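You operate a simulated robot arm through the tools that you are given. There is no shell and no other tool.

The job below is to be done with a simulated robot arm. You get a single attempt, and the scene is never put back.

Task
Pack the order card's dome and the paper pad in the low carton.
Fine: the pad lies beside the dome; fold both flaps down over them.

Only the result counts: the job must be done as asked and must still hold three seconds after the hand-in. Knocking over, shifting, dropping, spilling or breaking anything else fails it. Flat cloth is picked up by pressing the open fingertips on it (5 to 10 N) and closing them slowly along it; thin cloth reads only 2 to 8 mm in the jaws.

Robot
A 6-joint arm with a two-finger parallel gripper, fixed in place. Base frame: the origin is at the foot of the arm, x ahead of it, y to its left, z up. Readings come in m, rad, newtons and seconds.
Its first joint turns from -2.897 to 2.897 rad. Payload 3.91 kg.
Tool frame: the origin (TCP) lies between the finger pads and is the grasp point; the fingertips stand 0.03 m ahead of it; z points along the fingers, y is the line along which they close. The gripper opens to 0.11 m. The fingers are 0.02 m wide and 0.01 m thick; the gripper's body (0.048 by 0.112 m) begins 0.055 m behind the TCP.
Orientation is told as [roll, pitch, yaw] about the base's x, y, z axes, in that order, counted from this pose: with the fingers straight down and closing along the base's y, the tool's x points along the base's -x, its y along +y and its z along -z.

Tools
- The arm moves only by the tool send_rows. Its argument "moves" is a list of rows, each a list of 7 numbers: the shift along the tool's x, y, z in units of 30 mm (1.0 is 30 mm), then the turn, a rotation vector about the tool's x, y, z in units of 5 degrees (1.0 is 5 degrees), then the closure in counts, from 0 (fully open) to 255 (shut). In form: [[dx, dy, dz, rx, ry, rz, fingers], ...]. A call has 1 to 20 rows; each row shifts and turns the commanded pose from where the row before left it, along the tool's axes as they then stand. A call with a number of a shift or a turn outside -1 to 1 is refused whole. Each row takes 0.2 s and may step no farther than 0.05 m and 0.15 rad from the row before; otherwise, or with a gripper value out of range, the whole call is refused. A pose out of reach is approached as far as the arm can. The call stops where the force on the tool passes 40 N (or 10 N more than at its start, if that is more) or the arm is blocked; 0.2 s more then pass. The fingers move at their own pace (about 0.153 m/s each) and stop on an object; they squeeze with about 21 N. The grip force told is the motor's: it shows also when the fingers shut on nothing. Time passes only in rows, and 0.2 s behind the last, so rows that do not move let the fingers close. The reply holds the time, the measured pose of the TCP, the force on the tool along the base axes, the opening and the grip force, in the units named above and with some noise, with the torque about the TCP (base axes, N m) and any sound that the robot's microphone picked up, and new pictures: "show" is both (left out), scene, wrist or none.
- Cameras (640 x 400 px; columns grow to the right, rows downward): "scene" is fixed at [0.2119, -0.6341, 1.4498]; the picture's right is [0.85, -0.52, 0.00], its down [-0.47, -0.77, -0.44] and it looks along [0.23, 0.38, -0.90] (base axes); focal length 236 px, centre (320, 200). "wrist" rides on the gripper at [0.073, 0.017, -0.103] in the tool frame; the picture's right is [-0.23, 0.97, 0.00], its down [-0.76, -0.18, -0.62] and it looks along [-0.61, -0.14, 0.78] (tool axes); focal length 222 px, centre (320, 200). There is no depth. A picture from a camera that has moved, and an enlarged one, comes with that camera's place and axes in the base frame and with its lens. The place of the scene camera against the robot may be out by one fixed shift of up to 0.018 m in any direction.
- enlarge(camera, box): a new picture of the part [left, top, right, bottom] of that camera's present view, enlarged. The clock stands still meanwhile.
- close_job(): hands the job in; it is judged then, once.

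Places have to be worked out from the pictures, the camera data and where the tool is seen. Open the gripper and draw the arm clear of the work before you hand the job in, unless the task says otherwise.

The tools are called as name(argument=value, ...) on one line, values as JSON. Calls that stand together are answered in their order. send_rows: Moves the arm, as the interface text tells. Its arguments: {"type":"object","properties":{"moves":{"type":"array","items":{"type":"array","items":{"type":"number"}}},"show":{"type":"string","enum":["both","scene","wrist","none"]}},"required":["moves"]} The other tools are called the same way: enlarge (camera, box) takes an enlarged picture of a part of a camera's view; close_job () hands the job in.

At the start:

```text
t: 0.0
tcp_pos: [0.3066, -0.3986, 1.1453]
tcp_rot: [-0.003, 0.004, -0.002]
force: [0.0, -0.5, -0.3]
wrist_torque: [-0.03, -0.04, -0.02]
width: 0.1099
finger_force: 0.0
```

scene: 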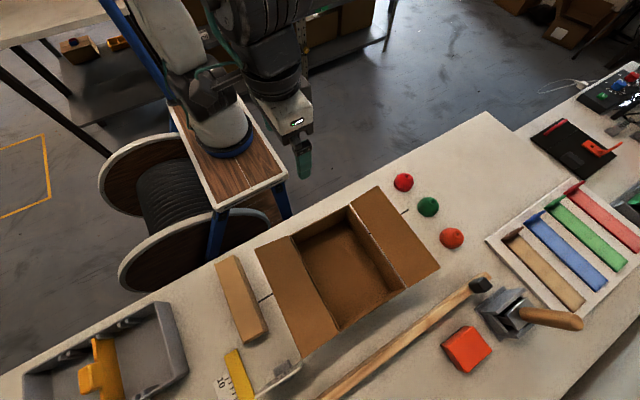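
wrist: 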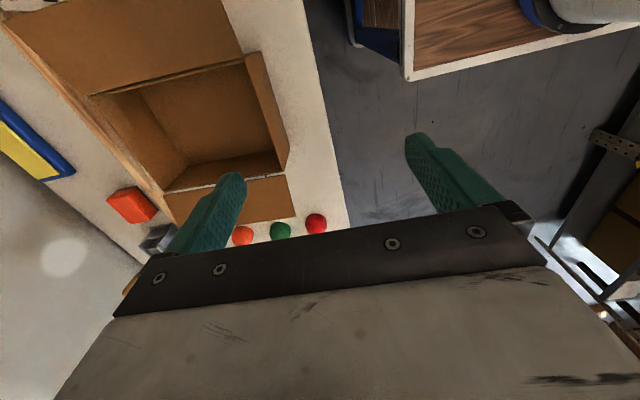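

The pictures show an open carton with two flaps, three domes, an orange-red pad and other items. I'll enlarge parts of the scene to find the order card and the details.

enlarge(camera="scene", box=[240, 160, 500, 360])

enlarge(camera="scene", box=[0, 240, 320, 400])

enlarge(camera="scene", box=[440, 60, 640, 360])

enlarge(camera="wrist", box=[0, 0, 340, 300])

```text
2.00 times, centred on (370, 260) of scene
camera zoom: at [0.2119, -0.6341, 1.4498], right [0.85, -0.52, 0.0], down [-0.47, -0.77, -0.44], along [0.23, 0.38, -0.9], focal length 472 px, centre (220, 80)
```

zoom: 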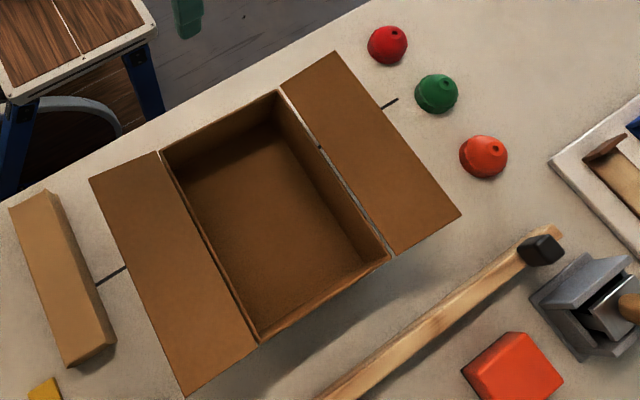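

```text
2.00 times, centred on (160, 320) of scene
camera zoom: at [0.2119, -0.6341, 1.4498], right [0.85, -0.52, 0.0], down [-0.47, -0.77, -0.44], along [0.23, 0.38, -0.9], focal length 472 px, centre (640, -40)
```

zoom: 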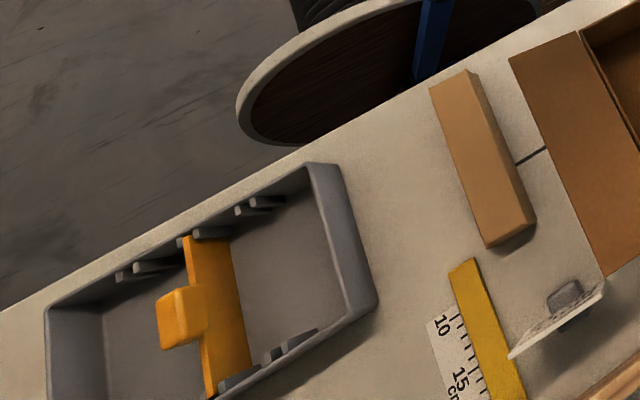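

```text
1.33 times, centred on (540, 210) of scene
camera zoom: at [0.2119, -0.6341, 1.4498], right [0.85, -0.52, 0.0], down [-0.47, -0.77, -0.44], along [0.23, 0.38, -0.9], focal length 314 px, centre (27, 187)
```

zoom: 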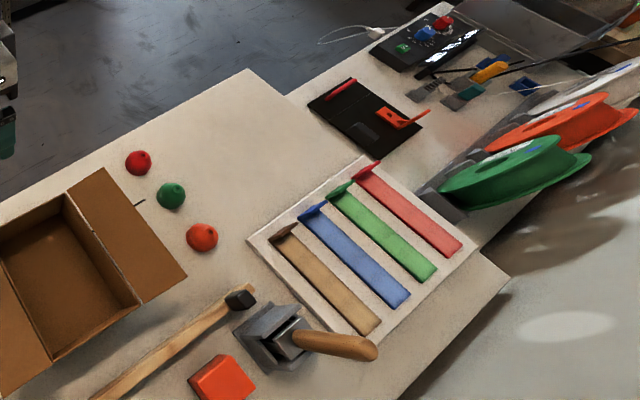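

```text
1.33 times, centred on (170, 150) of wrist
camera zoom: at [0.235, -0.3809, 1.2493], right [0.23, 0.97, 0.0], down [0.76, -0.18, 0.62], along [0.61, -0.14, -0.78], focal length 296 px, centre (520, 267)
```

zoom: 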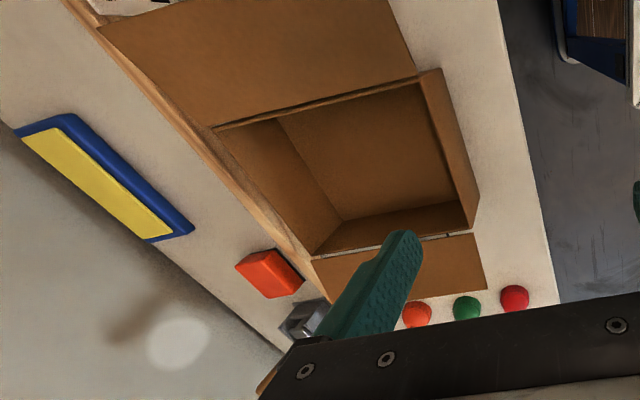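

Triangulating the red dome from both cameras puts the bench top near z≈0.88. I'll look at the arm area and the standing card more closely before moving.

enlarge(camera="scene", box=[80, 0, 400, 220])

enlarge(camera="scene", box=[200, 330, 340, 400])

enlarge(camera="scene", box=[380, 160, 480, 260])

```text
1.82 times, centred on (240, 110) of scene
camera zoom: at [0.2119, -0.6341, 1.4498], right [0.85, -0.52, 0.0], down [-0.47, -0.77, -0.44], along [0.23, 0.38, -0.9], focal length 429 px, centre (466, 364)
```

zoom: 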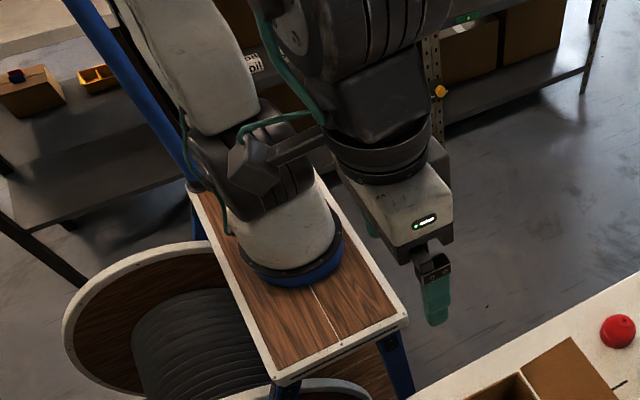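

```text
4.57 times, centred on (270, 365) of scene
camera zoom: at [0.2119, -0.6341, 1.4498], right [0.85, -0.52, 0.0], down [-0.47, -0.77, -0.44], along [0.23, 0.38, -0.9], focal length 1078 px, centre (549, -554)
```

zoom: 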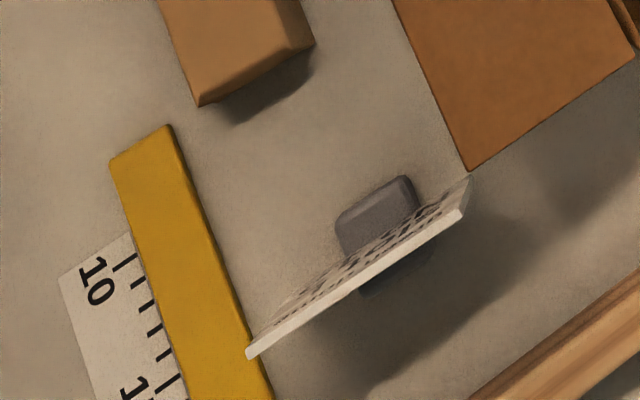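

```text
4.00 times, centred on (430, 210) of scene
camera zoom: at [0.2119, -0.6341, 1.4498], right [0.85, -0.52, 0.0], down [-0.47, -0.77, -0.44], along [0.23, 0.38, -0.9], focal length 943 px, centre (-120, 160)
```

zoom: 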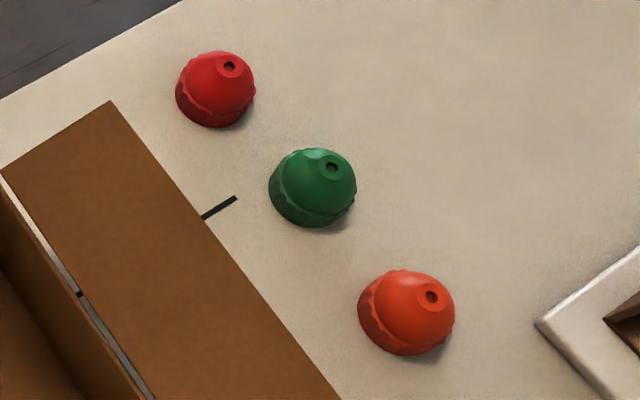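

The standing card at scene (270,365) faces towards +y, so I need the wrist camera to look at it from the robot side. I'll first yaw the tool −90° in free air.

send_rows(moves=[[0, 0, 0, 0, 0, 1, 0], [0, 0, 0, 0, 0, 1, 0], [0, 0, 0, 0, 0, 1, 0], [0, 0, 0, 0, 0, 1, 0], [0, 0, 0, 0, 0, 1, 0], [0, 0, 0, 0, 0, 1, 0], [0, 0, 0, 0, 0, 1, 0], [0, 0, 0, 0, 0, 1, 0], [0, 0, 0, 0, 0, 1, 0], [0, 0, 0, 0, 0, 1, 0], [0, 0, 0, 0, 0, 1, 0], [0, 0, 0, 0, 0, 1, 0], [0, 0, 0, 0, 0, 1, 0], [0, 0, 0, 0, 0, 1, 0], [0, 0, 0, 0, 0, 1, 0], [0, 0, 0, 0, 0, 1, 0], [0, 0, 0, 0, 0, 1, 0], [0, 0, 0, 0, 0, 1, 0]], show="both")

```text
t: 3.8
tcp_pos: [0.3067, -0.3973, 1.147]
tcp_rot: [-0.001, -0.002, -1.574]
force: [-0.9, -0.3, 0.2]
wrist_torque: [-0.01, -0.01, 0.01]
width: 0.1098
finger_force: 0.0
camera wrist: at [0.3244, -0.3254, 1.2492], right [0.97, -0.23, 0.0], down [-0.18, -0.76, 0.62], along [-0.14, -0.61, -0.78], focal length 222 px, centre (320, 200)
```

scene: 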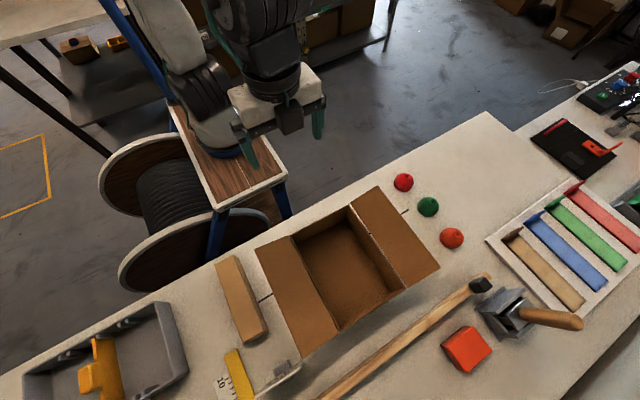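
wrist: 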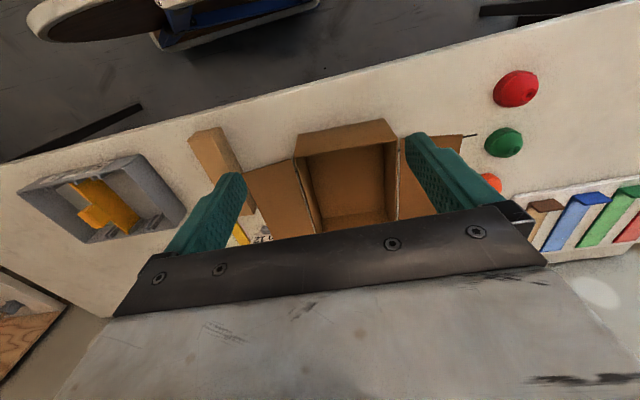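

The card is in view just above the gripper edge at wrist (262,237). I'll enlarge that spot.

enlarge(camera="wrist", box=[220, 200, 320, 260])

enlarge(camera="wrist", box=[160, 100, 480, 260])

```text
6.40 times, centred on (270, 230) of wrist
camera zoom: at [0.3244, -0.3254, 1.2492], right [0.97, -0.23, 0.0], down [-0.18, -0.76, 0.62], along [-0.14, -0.61, -0.78], focal length 1422 px, centre (640, 8)
```

zoom: 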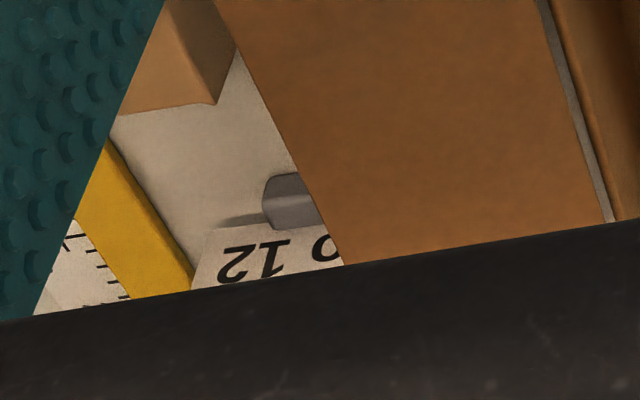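

```text
2.00 times, centred on (320, 180) of wrist
camera zoom: at [0.3244, -0.3254, 1.2492], right [0.97, -0.23, 0.0], down [-0.18, -0.76, 0.62], along [-0.14, -0.61, -0.78], focal length 444 px, centre (320, 240)
```

zoom: 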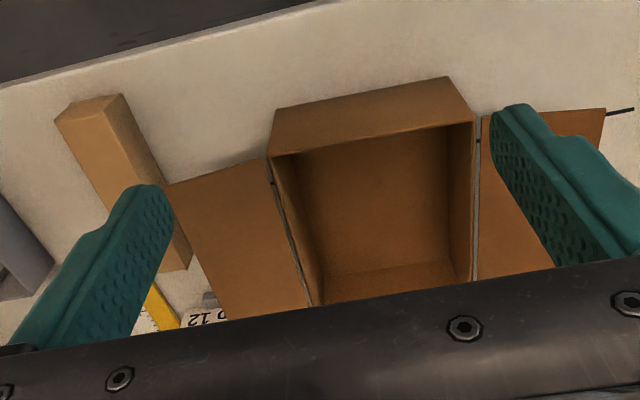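

The card reads "No 12 …" upside down. I'll shift in −x and slightly −y to bring it to the middle of the view, staying high above the bench.

send_rows(moves=[[-0.3, -1, 0, 0, 0, 0, 0], [-0.3, -1, 0, 0, 0, 0, 0], [-0.3, -1, 0, 0, 0, 0, 0], [-0.3, -1, 0, 0, 0, 0, 0], [-0.3, -1, 0, 0, 0, 0, 0], [-0.3, -1, 0, 0, 0, 0, 0]], show="wrist")

```text
t: 5.2
tcp_pos: [0.1265, -0.4529, 1.1452]
tcp_rot: [-0.001, -0.002, -1.573]
force: [1.0, -0.8, 0.0]
wrist_torque: [0.0, -0.01, -0.01]
width: 0.1101
finger_force: 0.0
camera wrist: at [0.144, -0.3805, 1.2486], right [0.97, -0.23, 0.0], down [-0.18, -0.76, 0.62], along [-0.14, -0.61, -0.78], focal length 222 px, centre (320, 200)
```

wrist: 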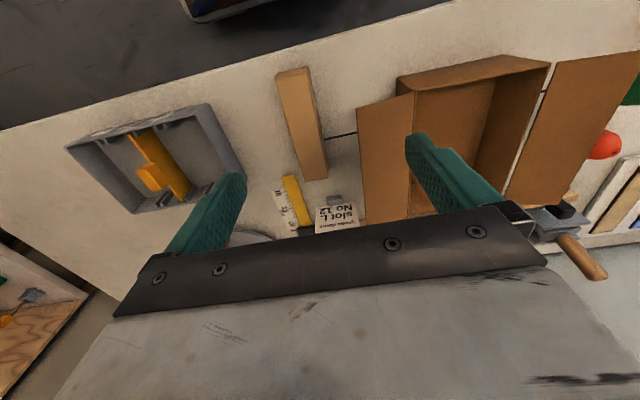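

enlarge(camera="wrist", box=[290, 180, 380, 240])

enlarge(camera="wrist", box=[240, 40, 440, 240])

```text
6.67 times, centred on (335, 210) of wrist
camera zoom: at [0.144, -0.3805, 1.2486], right [0.97, -0.23, 0.0], down [-0.18, -0.76, 0.62], along [-0.14, -0.61, -0.78], focal length 1481 px, centre (220, 133)
```

zoom: 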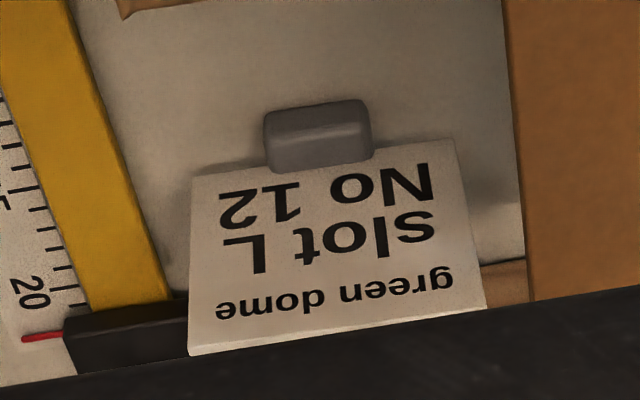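

```text
2.00 times, centred on (340, 140) of wrist
camera zoom: at [0.144, -0.3805, 1.2486], right [0.97, -0.23, 0.0], down [-0.18, -0.76, 0.62], along [-0.14, -0.61, -0.78], focal length 444 px, centre (280, 320)
```

zoom: 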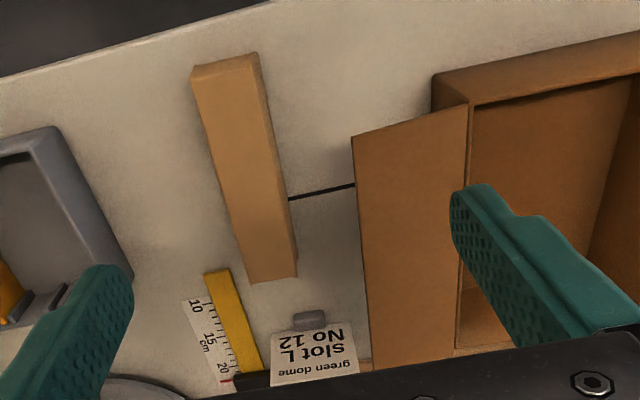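

The order card says "green dome, slot L, No 12", so the green dome is the one to pack. Next I'll move above the carton to look inside for slot markings and measure it.

send_rows(moves=[[-0.3, 1, 0, 0, 0, 0, 0], [-0.3, 1, 0, 0, 0, 0, 0], [-0.3, 1, 0, 0, 0, 0, 0], [-0.3, 1, 0, 0, 0, 0, 0], [-0.3, 1, 0, 0, 0, 0, 0], [-0.3, 1, 0, 0, 0, 0, 0], [-0.3, 1, 0, 0, 0, 0, 0]], show="wrist")

enlarge(camera="wrist", box=[180, 0, 500, 200])

```text
t: 6.8
tcp_pos: [0.3366, -0.5154, 1.1447]
tcp_rot: [-0.002, -0.002, -1.571]
force: [0.5, 0.0, -0.1]
wrist_torque: [-0.04, 0.01, -0.01]
width: 0.1104
finger_force: 0.1
camera wrist: at [0.3556, -0.4418, 1.2492], right [0.97, -0.23, 0.0], down [-0.18, -0.76, 0.62], along [-0.14, -0.61, -0.78], focal length 222 px, centre (320, 200)
```

wrist: 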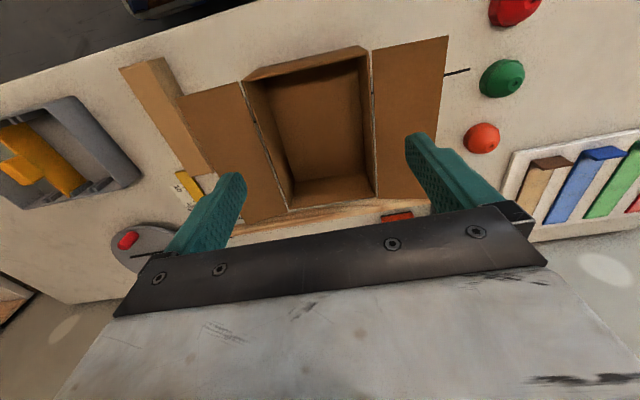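

```text
2.00 times, centred on (340, 100) of wrist
camera zoom: at [0.3556, -0.4418, 1.2492], right [0.97, -0.23, 0.0], down [-0.18, -0.76, 0.62], along [-0.14, -0.61, -0.78], focal length 444 px, centre (280, 400)
```

zoom: 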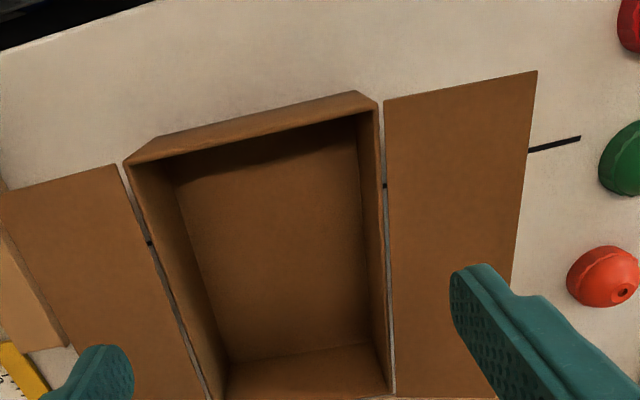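

The carton is about 0.15×0.21 m, with walls up to z≈0.955 and both flaps held out level at about z=0.96; the bench is near z≈0.855. I'll now go above the green dome, estimated at (0.595,−0.565), to look at it more precisely.

send_rows(moves=[[-0.18, 0.95, 0, 0, 0, 0, 0], [-0.18, 0.95, 0, 0, 0, 0, 0], [-0.18, 0.95, 0, 0, 0, 0, 0], [-0.18, 0.95, 0, 0, 0, 0, 0], [-0.18, 0.95, 0, 0, 0, 0, 0], [-0.18, 0.95, 0, 0, 0, 0, 0], [-0.18, 0.95, 0, 0, 0, 0, 0], [-0.18, 0.95, 0, 0, 0, 0, 0], [-0.18, 0.95, 0.5, 0, 0, 0, 0], [0, 0, 1, 0, 0, 0, 0], [0, 0, 0.7, 0, 0, 0, 0]], show="both")

enlarge(camera="wrist", box=[180, 0, 480, 220])

```text
t: 9.2
tcp_pos: [0.5934, -0.5638, 1.0802]
tcp_rot: [-0.002, -0.003, -1.571]
force: [-0.8, 0.7, -0.3]
wrist_torque: [0.0, -0.01, 0.0]
width: 0.11
finger_force: 0.1
camera wrist: at [0.612, -0.4909, 1.1826], right [0.97, -0.23, 0.0], down [-0.18, -0.76, 0.62], along [-0.14, -0.61, -0.78], focal length 222 px, centre (320, 200)
```

scene: 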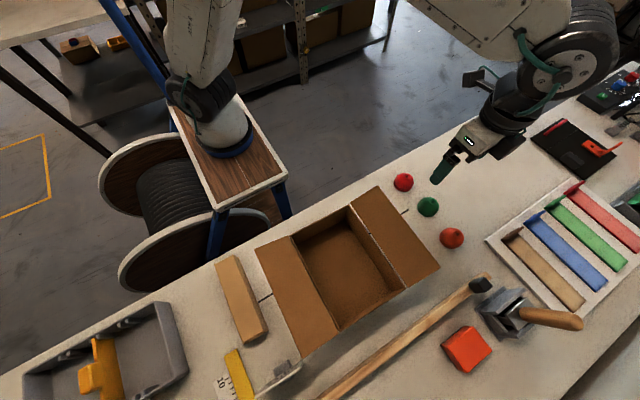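
wrist: 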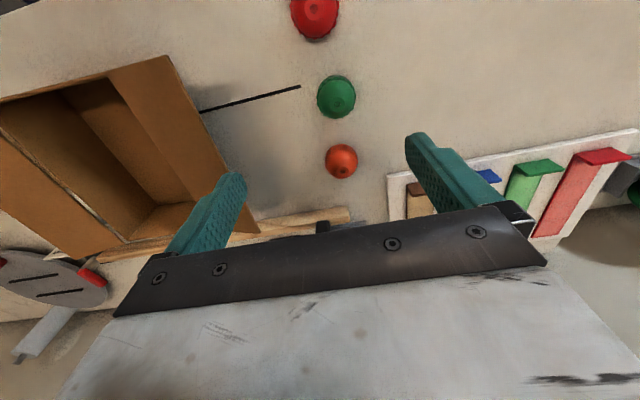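

```text
1.82 times, centred on (330, 110) of wrist
camera zoom: at [0.612, -0.4909, 1.1826], right [0.97, -0.23, 0.0], down [-0.18, -0.76, 0.62], along [-0.14, -0.61, -0.78], focal length 404 px, centre (302, 364)
```

zoom: 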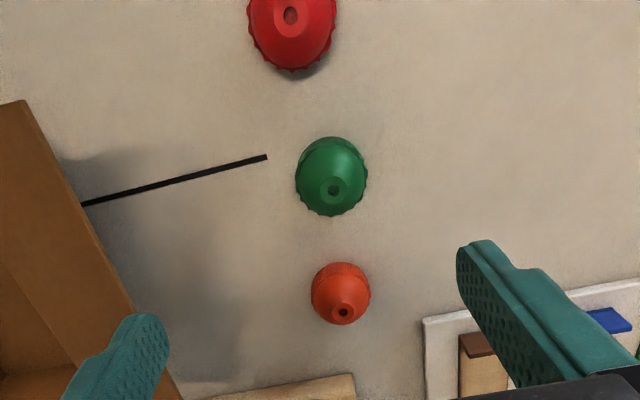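

The black line's end triangulates the bench at z≈0.850, and the green dome's base centre at about (0.6155,−0.574), roughly 54 mm across. I'll centre over it and come down partway to check the alignment.

send_rows(moves=[[-0.34, 0.73, 0, 0, 0, 0, 0], [0, 0, 1, 0, 0, 0, 0], [0, 0, 1, 0, 0, 0, 0], [0, 0, 1, 0, 0, 0, 0], [0, 0, 1, 0, 0, 0, 0], [0, 0, 0.5, 0, 0, 0, 0]], show="both")

enlarge(camera="wrist", box=[220, 60, 420, 220])

```text
t: 10.6
tcp_pos: [0.6137, -0.5748, 0.9443]
tcp_rot: [-0.003, -0.001, -1.573]
force: [0.2, -0.1, -0.7]
wrist_torque: [-0.06, -0.01, -0.01]
width: 0.1099
finger_force: 0.1
camera wrist: at [0.6321, -0.5017, 1.0478], right [0.97, -0.23, 0.0], down [-0.18, -0.76, 0.62], along [-0.14, -0.61, -0.78], focal length 222 px, centre (320, 200)
```

scene: 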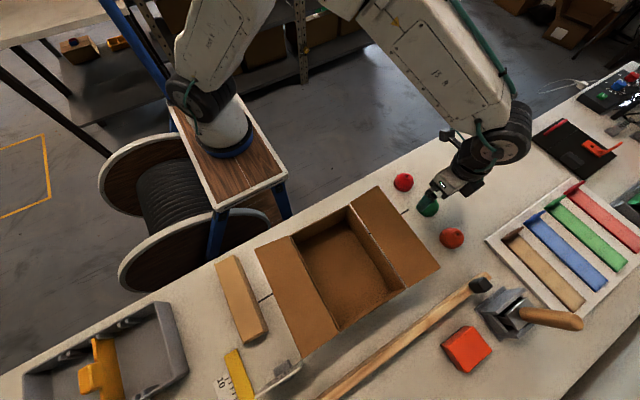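
wrist: 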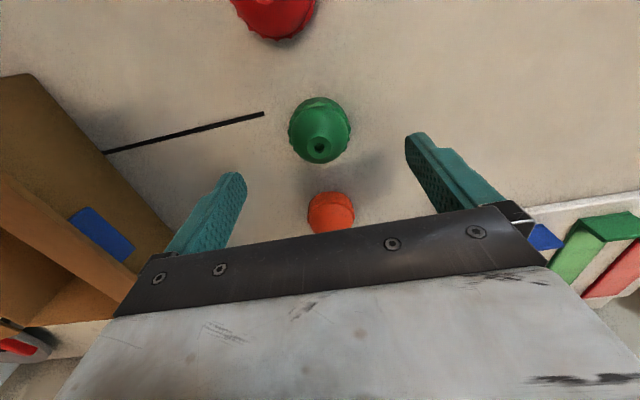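

```text
2.50 times, centred on (320, 140) of wrist
camera zoom: at [0.6321, -0.5017, 1.0478], right [0.97, -0.23, 0.0], down [-0.18, -0.76, 0.62], along [-0.14, -0.61, -0.78], focal length 555 px, centre (320, 350)
```

zoom: 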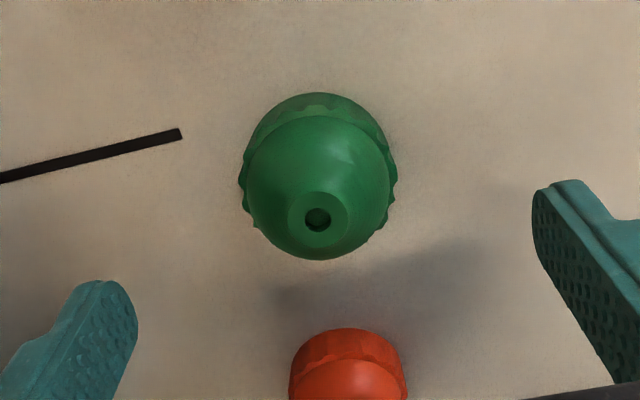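

A blue patch shows near the carton flap on the left of the wrist view; I'll check what that is before going on.

enlarge(camera="wrist", box=[0, 60, 260, 360])

enlarge(camera="scene", box=[360, 140, 520, 300])

```text
1.33 times, centred on (130, 210) of wrist
camera zoom: at [0.6321, -0.5017, 1.0478], right [0.97, -0.23, 0.0], down [-0.18, -0.76, 0.62], along [-0.14, -0.61, -0.78], focal length 296 px, centre (573, 187)
```

zoom: 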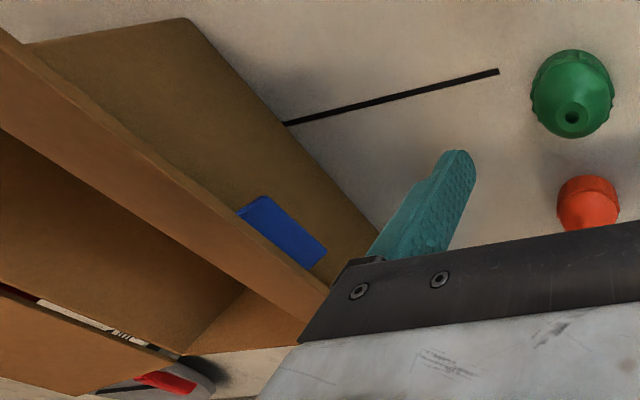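

```text
2.50 times, centred on (440, 220) of scene
camera zoom: at [0.2119, -0.6341, 1.4498], right [0.85, -0.52, 0.0], down [-0.47, -0.77, -0.44], along [0.23, 0.38, -0.9], focal length 590 px, centre (20, 150)
```

zoom: 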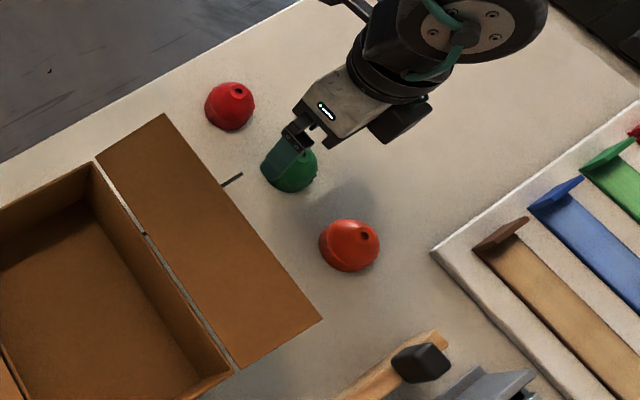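

The olive face and blue label are just the carton's outer wall, below the flap, which confirms the flap at z≈0.96. The dome is centred between the fingers, so I'll descend to grasp height and close.

send_rows(moves=[[0, 0, 0.8, 0, 0, 0, 0], [0, 0, 0.7, 0, 0, 0, 0], [0, 0, 0.45, 0, 0, 0, 0], [0, 0, 0, 0, 0, 0, 0]], show="wrist")

```text
t: 11.6
tcp_pos: [0.6159, -0.5743, 0.8863]
tcp_rot: [-0.001, -0.002, -1.57]
force: [0.0, -0.5, -0.8]
wrist_torque: [-0.01, -0.01, 0.02]
width: 0.1099
finger_force: 0.0
camera wrist: at [0.6331, -0.5014, 0.9886], right [0.97, -0.23, 0.0], down [-0.18, -0.76, 0.62], along [-0.14, -0.61, -0.78], focal length 222 px, centre (320, 200)
```

wrist: 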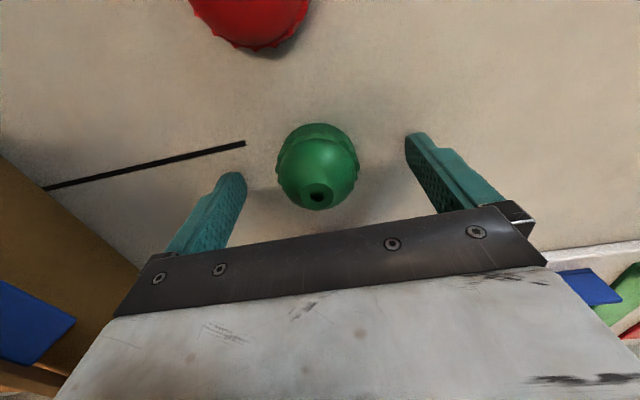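

The dome sits between the fingertips. I'll close the gripper on it.

send_rows(moves=[[0, 0, 0, 0, 0, 0, 100], [0, 0, 0, 0, 0, 0, 160], [0, 0, 0, 0, 0, 0, 255], [0, 0, 0, 0, 0, 0, 255], [0, 0, 0, 0, 0, 0, 255]], show="wrist")

```text
t: 12.8
tcp_pos: [0.6146, -0.5744, 0.8845]
tcp_rot: [-0.001, -0.002, -1.572]
force: [1.2, 0.0, 1.6]
wrist_torque: [0.0, 0.0, 0.01]
width: 0.0499
finger_force: 20.7
camera wrist: at [0.6331, -0.5014, 0.9887], right [0.97, -0.23, 0.0], down [-0.18, -0.76, 0.62], along [-0.14, -0.61, -0.78], focal length 222 px, centre (320, 200)
```

wrist: 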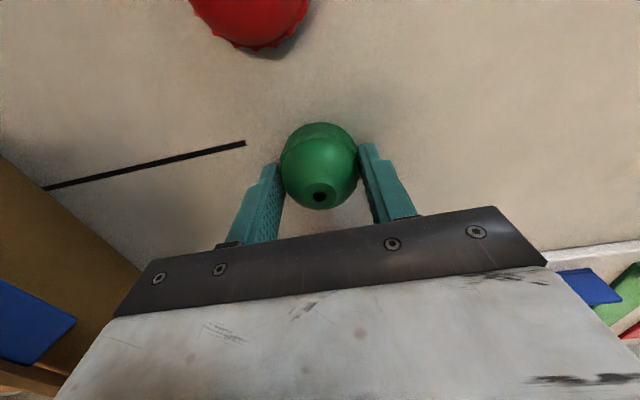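

The dome is held at 50 mm width with 20.7 N. I'll lift it straight up and check that it stays in the grip.

send_rows(moves=[[0, 0, -0.5, 0, 0, 0, 255], [0, 0, -0.7, 0, 0, 0, 255], [0, 0, -1, 0, 0, 0, 255], [0, 0, -1, 0, 0, 0, 255], [0, 0, -1, 0, 0, 0, 255], [0, 0, -1, 0, 0, 0, 255], [0, 0, -1, 0, 0, 0, 255], [0, 0, -0.5, 0, 0, 0, 255]], show="both")

```text
t: 14.6
tcp_pos: [0.6139, -0.5751, 1.0879]
tcp_rot: [-0.003, 0.001, -1.573]
force: [0.3, 0.0, 0.3]
wrist_torque: [-0.01, 0.01, 0.0]
width: 0.0502
finger_force: 21.3
camera wrist: at [0.6324, -0.5013, 1.1911], right [0.97, -0.23, 0.0], down [-0.18, -0.76, 0.62], along [-0.14, -0.61, -0.78], focal length 222 px, centre (320, 200)
```

scene: 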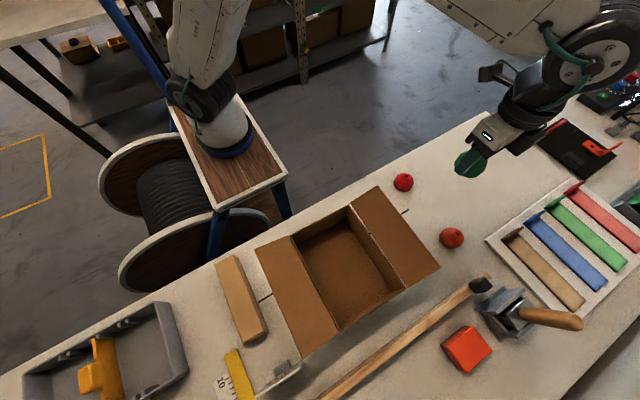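
wrist: 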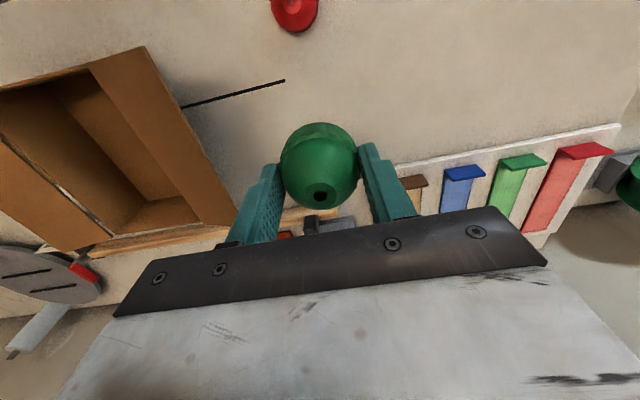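

The dome is securely held. I'll rotate the tool back to yaw 0 (fingers closing along y) at this height, so the gripper will fit alongside the carton's side wall.

send_rows(moves=[[0, 0, 0, 0, 0, -1, 255], [0, 0, 0, 0, 0, -1, 255], [0, 0, 0, 0, 0, -1, 255], [0, 0, 0, 0, 0, -1, 255], [0, 0, 0, 0, 0, -1, 255], [0, 0, 0, 0, 0, -1, 255], [0, 0, 0, 0, 0, -1, 255], [0, 0, 0, 0, 0, -1, 255], [0, 0, 0, 0, 0, -1, 255], [0, 0, 0, 0, 0, -1, 255], [0, 0, 0, 0, 0, -1, 255], [0, 0, 0, 0, 0, -1, 255], [0, 0, 0, 0, 0, -1, 255], [0, 0, 0, 0, 0, -1, 255], [0, 0, 0, 0, 0, -1, 255], [0, 0, 0, 0, 0, -1, 255], [0, 0, 0, 0, 0, -1, 255], [0, 0, 0, 0, 0, -1, 255]], show="wrist")

```text
t: 18.4
tcp_pos: [0.6152, -0.5743, 1.0862]
tcp_rot: [-0.002, 0.001, 0.0]
force: [1.4, 0.3, 0.4]
wrist_torque: [-0.03, 0.03, -0.02]
width: 0.0502
finger_force: 20.9
camera wrist: at [0.5433, -0.5573, 1.1902], right [0.23, 0.97, 0.0], down [0.76, -0.18, 0.62], along [0.61, -0.14, -0.78], focal length 222 px, centre (320, 200)
```

wrist: 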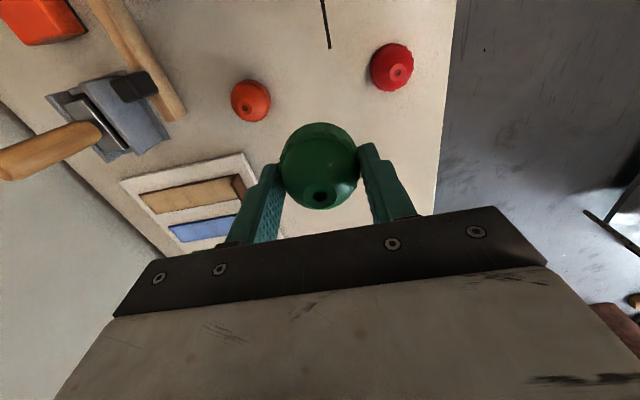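

Now I'll carry the dome over the carton's right half at this height and look down at the carton again.

send_rows(moves=[[1, 0.12, 0, 0, 0, 0, 255], [1, 0.12, 0, 0, 0, 0, 255], [1, 0.12, 0, 0, 0, 0, 255], [1, 0.12, 0, 0, 0, 0, 255], [1, 0.12, 0, 0, 0, 0, 255], [1, 0.12, 0, 0, 0, 0, 255], [1, 0.12, 0, 0, 0, 0, 255], [1, 0.13, 0, 0, 0, 0, 255], [0.33, 0, 0, 0, 0, 0, 255]], show="both")

enlarge(camera="wrist", box=[100, 0, 480, 240])

```text
t: 20.4
tcp_pos: [0.365, -0.5451, 1.0866]
tcp_rot: [0.0, 0.001, -0.001]
force: [0.1, 0.9, -0.3]
wrist_torque: [0.02, -0.03, -0.02]
width: 0.0501
finger_force: 20.8
camera wrist: at [0.2929, -0.5277, 1.1906], right [0.23, 0.97, 0.0], down [0.76, -0.18, 0.62], along [0.61, -0.14, -0.78], focal length 222 px, centre (320, 200)
```

scene: 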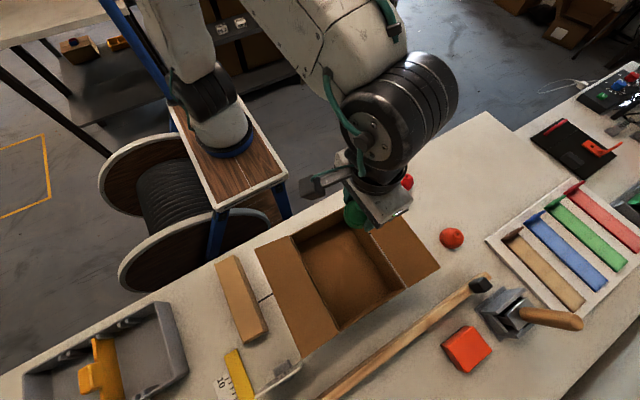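
wrist: 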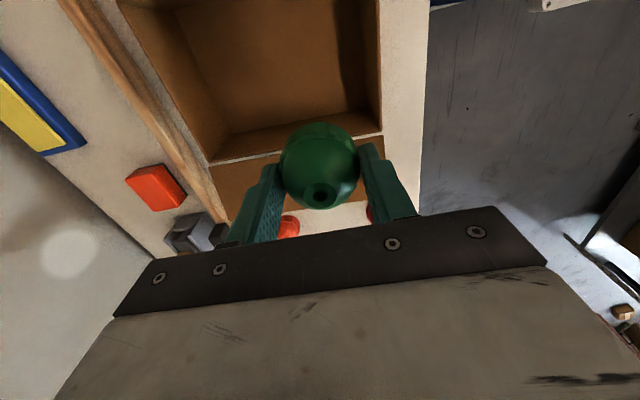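

```text
1.67 times, centred on (290, 120) of wrist
camera zoom: at [0.2929, -0.5277, 1.1906], right [0.23, 0.97, 0.0], down [0.76, -0.18, 0.62], along [0.61, -0.14, -0.78], focal length 370 px, centre (370, 333)
```

zoom: 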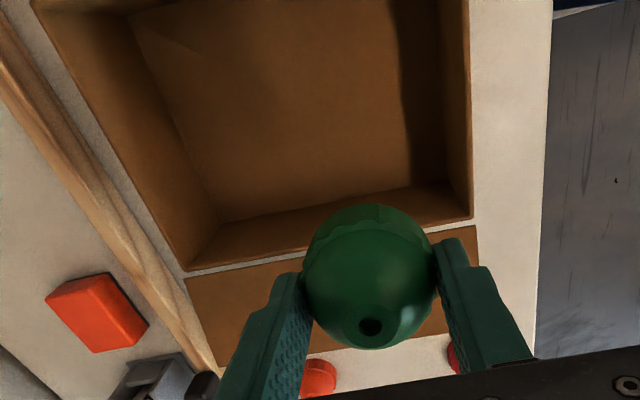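

The dome is over the right half of the carton; the right inner wall is at x≈0.395 and the near wall at y≈−0.483. I'll shift 5 mm further in, lower most of the way, and check.

send_rows(moves=[[0.17, -0.17, 0.5, 0, 0, 0, 255], [0, 0, 1, 0, 0, 0, 255], [0, 0, 1, 0, 0, 0, 255], [0, 0, 1, 0, 0, 0, 255], [0, 0, 1, 0, 0, 0, 255], [0, 0, 0.7, 0, 0, 0, 255], [0, 0, 0.4, 0, 0, 0, 255]], show="both")

```text
t: 22.0
tcp_pos: [0.3596, -0.5524, 0.9175]
tcp_rot: [-0.001, 0.003, 0.0]
force: [-0.6, 0.2, 0.8]
wrist_torque: [0.0, 0.01, 0.03]
width: 0.0506
finger_force: 20.6
camera wrist: at [0.2883, -0.5341, 1.0213], right [0.23, 0.97, 0.0], down [0.76, -0.18, 0.62], along [0.61, -0.14, -0.78], focal length 222 px, centre (320, 200)
```

scene: 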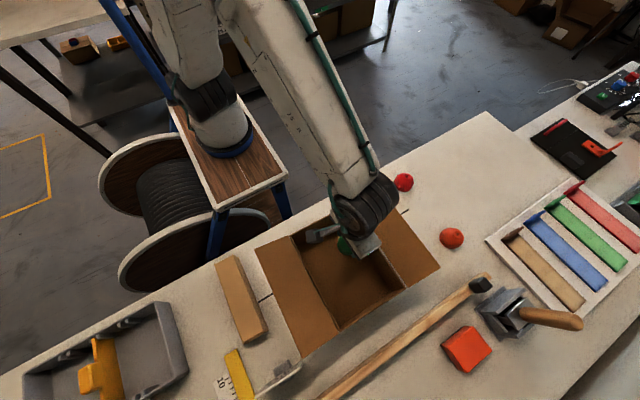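
wrist: 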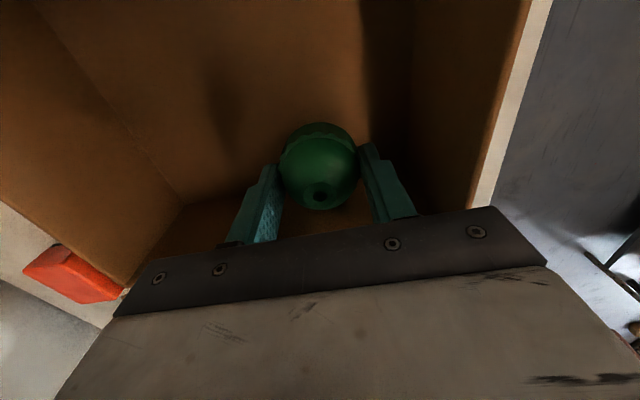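

Clear of the walls with no contact. I'll continue down slowly to just above the carton floor.

send_rows(moves=[[0, 0, 0.4, 0, 0, 0, 255], [0, 0, 0.3, 0, 0, 0, 255], [0, 0, 0.15, 0, 0, 0, 255], [0, 0, 0, 0, 0, 0, 255]], show="none")

```text
t: 23.0
tcp_pos: [0.3589, -0.5491, 0.8923]
tcp_rot: [-0.002, 0.001, 0.0]
force: [0.0, 0.4, -0.8]
wrist_torque: [-0.02, 0.04, -0.01]
width: 0.0502
finger_force: 20.9
```

No contact yet at z=0.892; I'll lower in 1.5 mm steps to feel for the floor.

send_rows(moves=[[0, 0, 0.05, 0, 0, 0, 255], [0, 0, 0.05, 0, 0, 0, 255], [0, 0, 0, 0, 0, 0, 255]], show="none")

```text
t: 23.8
tcp_pos: [0.3592, -0.5508, 0.8905]
tcp_rot: [-0.002, 0.002, -0.002]
force: [0.1, 0.5, -0.4]
wrist_torque: [-0.04, 0.01, -0.01]
width: 0.0504
finger_force: 21.0
```

send_rows(moves=[[0, 0, 0.04, 0, 0, 0, 255], [0, 0, 0.04, 0, 0, 0, 255], [0, 0, 0, 0, 0, 0, 255]], show="none")

```text
t: 24.6
tcp_pos: [0.3589, -0.5505, 0.8884]
tcp_rot: [-0.004, 0.002, -0.002]
force: [-0.1, 0.3, 12.0]
wrist_torque: [0.06, -0.11, 0.02]
width: 0.0504
finger_force: 21.4
```

Contact with the carton floor at 12 N. I'll open the fingers a little to release the dome, then rise straight up.

send_rows(moves=[[0, 0, -0.03, 0, 0, 0, 255], [0, 0, 0, 0, 0, 0, 110], [0, 0, 0, 0, 0, 0, 100], [0, 0, -0.3, 0, 0, 0, 100], [0, 0, -0.7, 0, 0, 0, 100], [0, 0, -1, 0, 0, 0, 100], [0, 0, -1, 0, 0, 0, 100], [0, 0, -1, 0, 0, 0, 100], [0, 0, -1, 0, 0, 0, 100], [0, 0, -1, 0, 0, 0, 100], [0, 0, -0.5, 0, 0, 0, 100]], show="both")

enlarge(camera="wrist", box=[100, 0, 480, 240])

```text
t: 27.0
tcp_pos: [0.3603, -0.5515, 1.0827]
tcp_rot: [-0.001, 0.003, -0.002]
force: [-1.0, -0.5, 0.2]
wrist_torque: [0.02, 0.01, 0.0]
width: 0.0669
finger_force: 0.0
camera wrist: at [0.2887, -0.5333, 1.1882], right [0.23, 0.97, 0.0], down [0.76, -0.18, 0.62], along [0.61, -0.14, -0.78], focal length 222 px, centre (320, 200)
```

scene: 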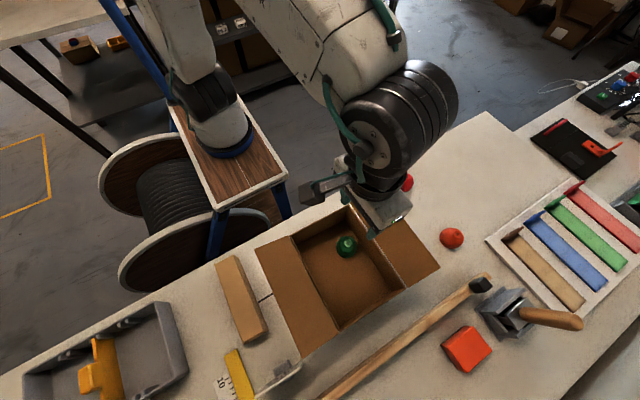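
wrist: 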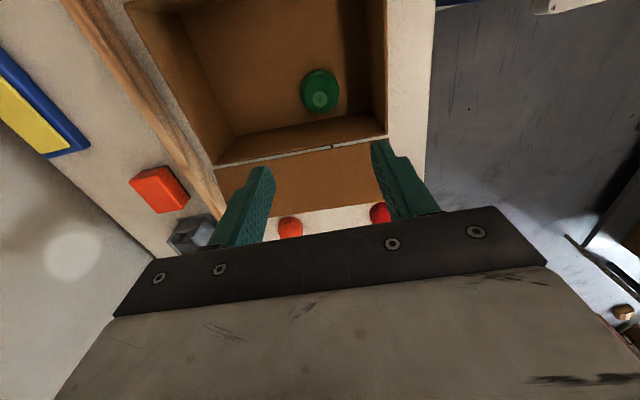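

```text
1.67 times, centred on (290, 120) of wrist
camera zoom: at [0.2887, -0.5333, 1.1882], right [0.23, 0.97, 0.0], down [0.76, -0.18, 0.62], along [0.61, -0.14, -0.78], focal length 370 px, centre (370, 333)
```

zoom: 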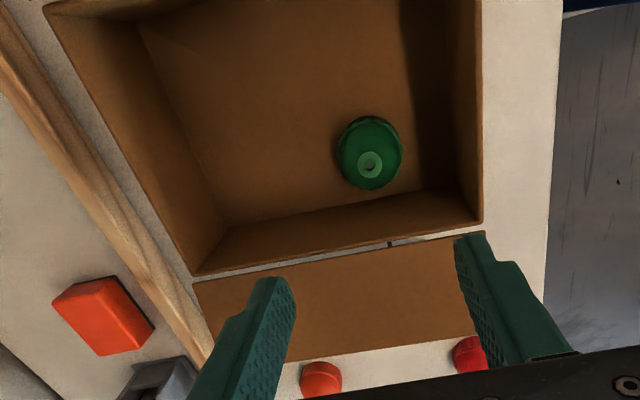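

The dome stands upright in the carton at (0.36,−0.55). Now I'll go for the paper pad: rotate the tool to yaw −90° again at this height.

send_rows(moves=[[0, 0, 0, 0, 0, 1, 100], [0, 0, 0, 0, 0, 1, 60], [0, 0, 0, 0, 0, 1, 0], [0, 0, 0, 0, 0, 1, 0], [0, 0, 0, 0, 0, 1, 0], [0, 0, 0, 0, 0, 1, 0], [0, 0, 0, 0, 0, 1, 0], [0, 0, 0, 0, 0, 1, 0], [0, 0, 0, 0, 0, 1, 0], [0, 0, 0, 0, 0, 1, 0], [0, 0, 0, 0, 0, 1, 0], [0, 0, 0, 0, 0, 1, 0], [0, 0, 0, 0, 0, 1, 0], [0, 0, 0, 0, 0, 1, 0], [0, 0, 0, 0, 0, 1, 0], [0, 0, 0, 0, 0, 1, 0], [0, 0, 0, 0, 0, 1, 0], [0, 0, 0, 0, 0, 1, 0]], show="none")

```text
t: 30.8
tcp_pos: [0.3589, -0.5511, 1.0844]
tcp_rot: [0.0, -0.002, -1.571]
force: [1.3, 0.3, -0.2]
wrist_torque: [-0.04, 0.02, -0.01]
width: 0.1098
finger_force: 0.1
```

Now I'll translate to above the pad near (0.09,−0.55) at z≈1.12 and look down at it.

send_rows(moves=[[0, -0.9, -0.4, 0, 0, 0, 0], [0, -0.9, -0.4, 0, 0, 0, 0], [0, -0.9, -0.4, 0, 0, 0, 0], [0, -1, 0, 0, 0, 0, 0], [0, -1, 0, 0, 0, 0, 0], [0, -1, 0, 0, 0, 0, 0], [0, -1, 0, 0, 0, 0, 0], [0, -1, 0, 0, 0, 0, 0], [0, -1, 0, 0, 0, 0, 0], [0, -0.3, 0, 0, 0, 0, 0]], show="both")

enlarge(camera="wrist", box=[180, 0, 480, 210])

```text
t: 33.0
tcp_pos: [0.0899, -0.5518, 1.1208]
tcp_rot: [-0.002, -0.002, -1.572]
force: [-0.4, -0.3, -0.3]
wrist_torque: [0.0, 0.03, 0.03]
width: 0.11
finger_force: 0.1
camera wrist: at [0.108, -0.4786, 1.2248], right [0.97, -0.23, 0.0], down [-0.18, -0.76, 0.62], along [-0.14, -0.61, -0.78], focal length 222 px, centre (320, 200)
```

scene: 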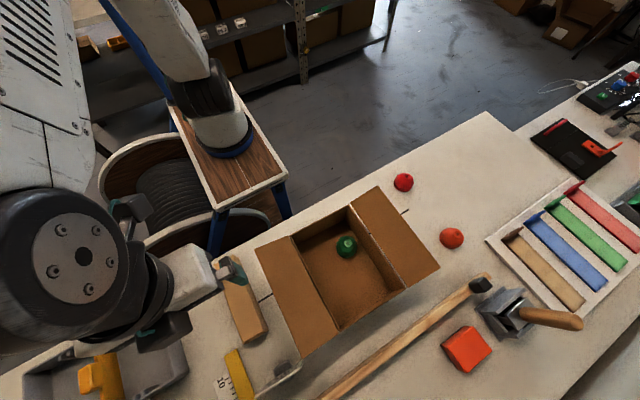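
wrist: 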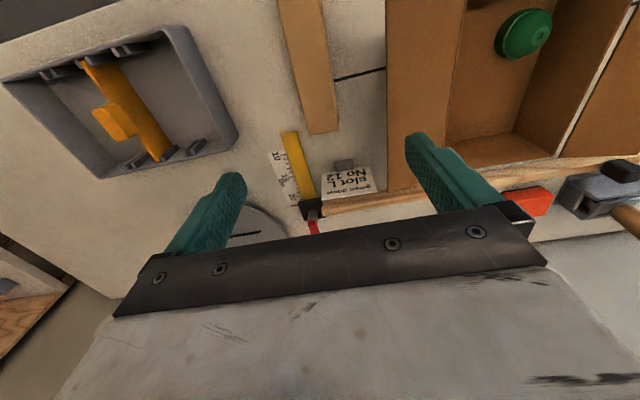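

```text
1.90 times, centred on (330, 105) of wrist
camera zoom: at [0.108, -0.4786, 1.2248], right [0.97, -0.23, 0.0], down [-0.18, -0.76, 0.62], along [-0.14, -0.61, -0.78], focal length 423 px, centre (301, 381)
```

zoom: 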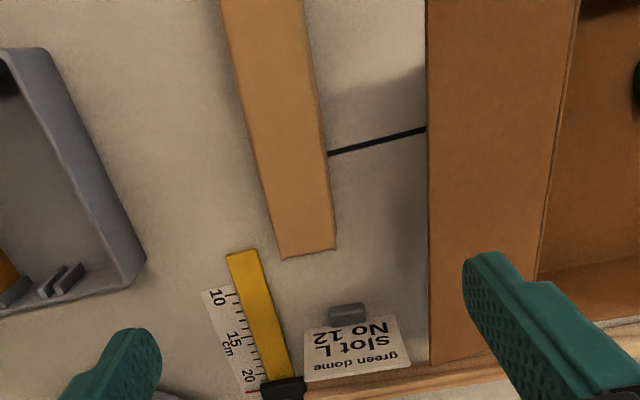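

The pad's far end is at y≈−0.612, x≈0.06–0.107, with its top around z≈0.885. I'll move back towards +y to see the whole pad, including its near end.

send_rows(moves=[[1, 0, 0, 0, 0, 0, 0], [1, 0, 0, 0, 0, 0, 0], [1, 0, 0, 0, 0, 0, 0]], show="wrist")

enlarge(camera="wrist", box=[220, 20, 420, 200])

enlarge(camera="scene", box=[190, 230, 310, 370])

```text
t: 33.8
tcp_pos: [0.0921, -0.4597, 1.1189]
tcp_rot: [-0.002, 0.001, -1.572]
force: [0.0, -0.4, -0.6]
wrist_torque: [0.0, -0.03, 0.01]
width: 0.1101
finger_force: 0.1
camera wrist: at [0.1092, -0.3867, 1.2227], right [0.97, -0.23, 0.0], down [-0.18, -0.76, 0.62], along [-0.14, -0.61, -0.78], focal length 222 px, centre (320, 200)
```

wrist: 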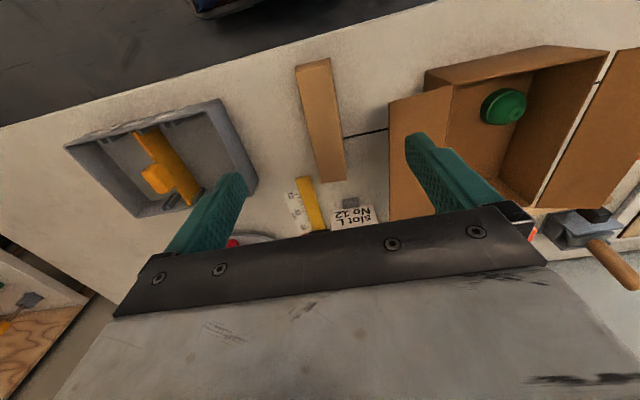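

```text
2.22 times, centred on (320, 110) of wrist
camera zoom: at [0.1092, -0.3867, 1.2227], right [0.97, -0.23, 0.0], down [-0.18, -0.76, 0.62], along [-0.14, -0.61, -0.78], focal length 494 px, centre (320, 400)
```

zoom: 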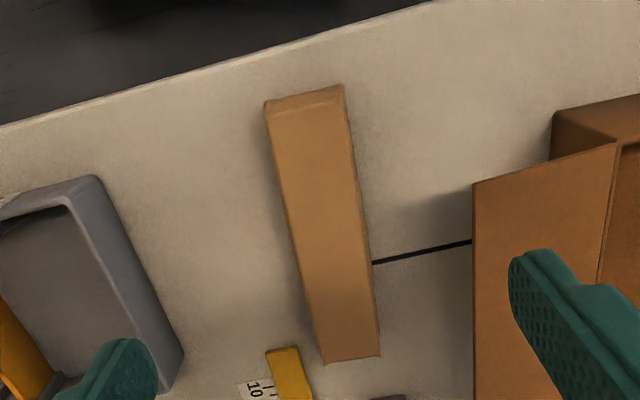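

```text
2.86 times, centred on (250, 300) of scene
camera zoom: at [0.2119, -0.6341, 1.4498], right [0.85, -0.52, 0.0], down [-0.47, -0.77, -0.44], along [0.23, 0.38, -0.9], focal length 674 px, centre (520, -86)
```

zoom: 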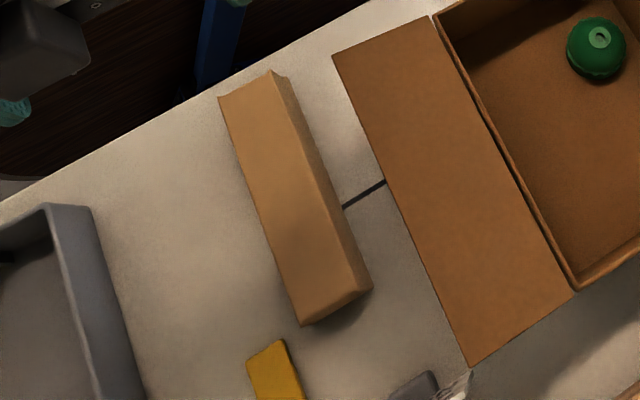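

The pad measures about 0.18×0.045×0.043 m, centred near (0.0885,−0.52) and tilted about 2.5° like the carton. I'll align to it at (0.087,−0.555), partly close the fingers to clear the flap, and lower to just above it.

send_rows(moves=[[-1, -0.05, 0, 0, 0, 0.5, 58], [-1, -0.05, 0, 0, 0, 0, 58], [-1, -0.07, 0, 0, 0, 0, 58], [-0.18, 0, 0.5, 0, 0, 0, 58], [0, 0, 1, 0, 0, 0, 58], [0, 0, 1, 0, 0, 0, 58], [0, 0, 1, 0, 0, 0, 58], [0, 0, 1, 0, 0, 0, 58], [0, 0, 0.8, 0, 0, 0, 58], [0, 0, 0, 0, 0, 0, 58]], show="both")

enlarge(camera="wrist", box=[180, 0, 480, 220])

```text
t: 36.0
tcp_pos: [0.0792, -0.554, 0.96]
tcp_rot: [-0.002, -0.001, -1.616]
force: [0.0, -0.4, -0.1]
wrist_torque: [0.0, 0.0, -0.03]
width: 0.0849
finger_force: 0.1
camera wrist: at [0.1015, -0.4822, 1.0632], right [0.96, -0.27, 0.0], down [-0.21, -0.75, 0.62], along [-0.17, -0.6, -0.78], focal length 222 px, centre (320, 200)
```

scene: 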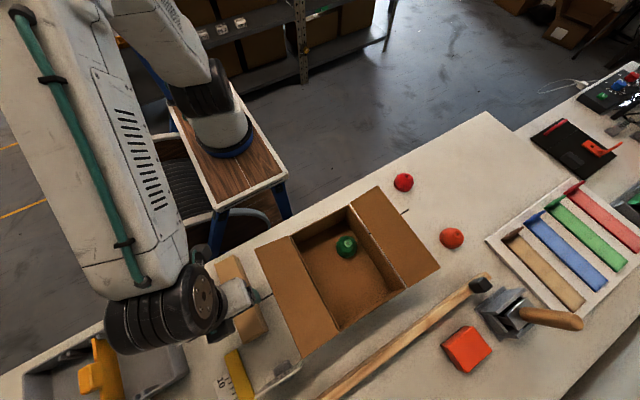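
wrist: 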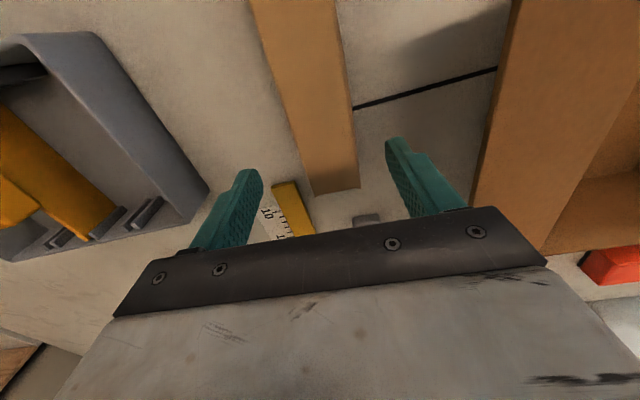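

```text
1.82 times, centred on (330, 110) of wrist
camera zoom: at [0.1015, -0.4822, 1.0632], right [0.96, -0.27, 0.0], down [-0.21, -0.75, 0.62], along [-0.17, -0.6, -0.78], focal length 404 px, centre (302, 364)
```

zoom: 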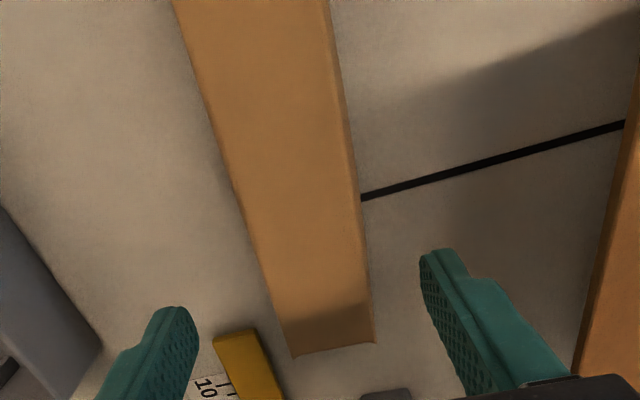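

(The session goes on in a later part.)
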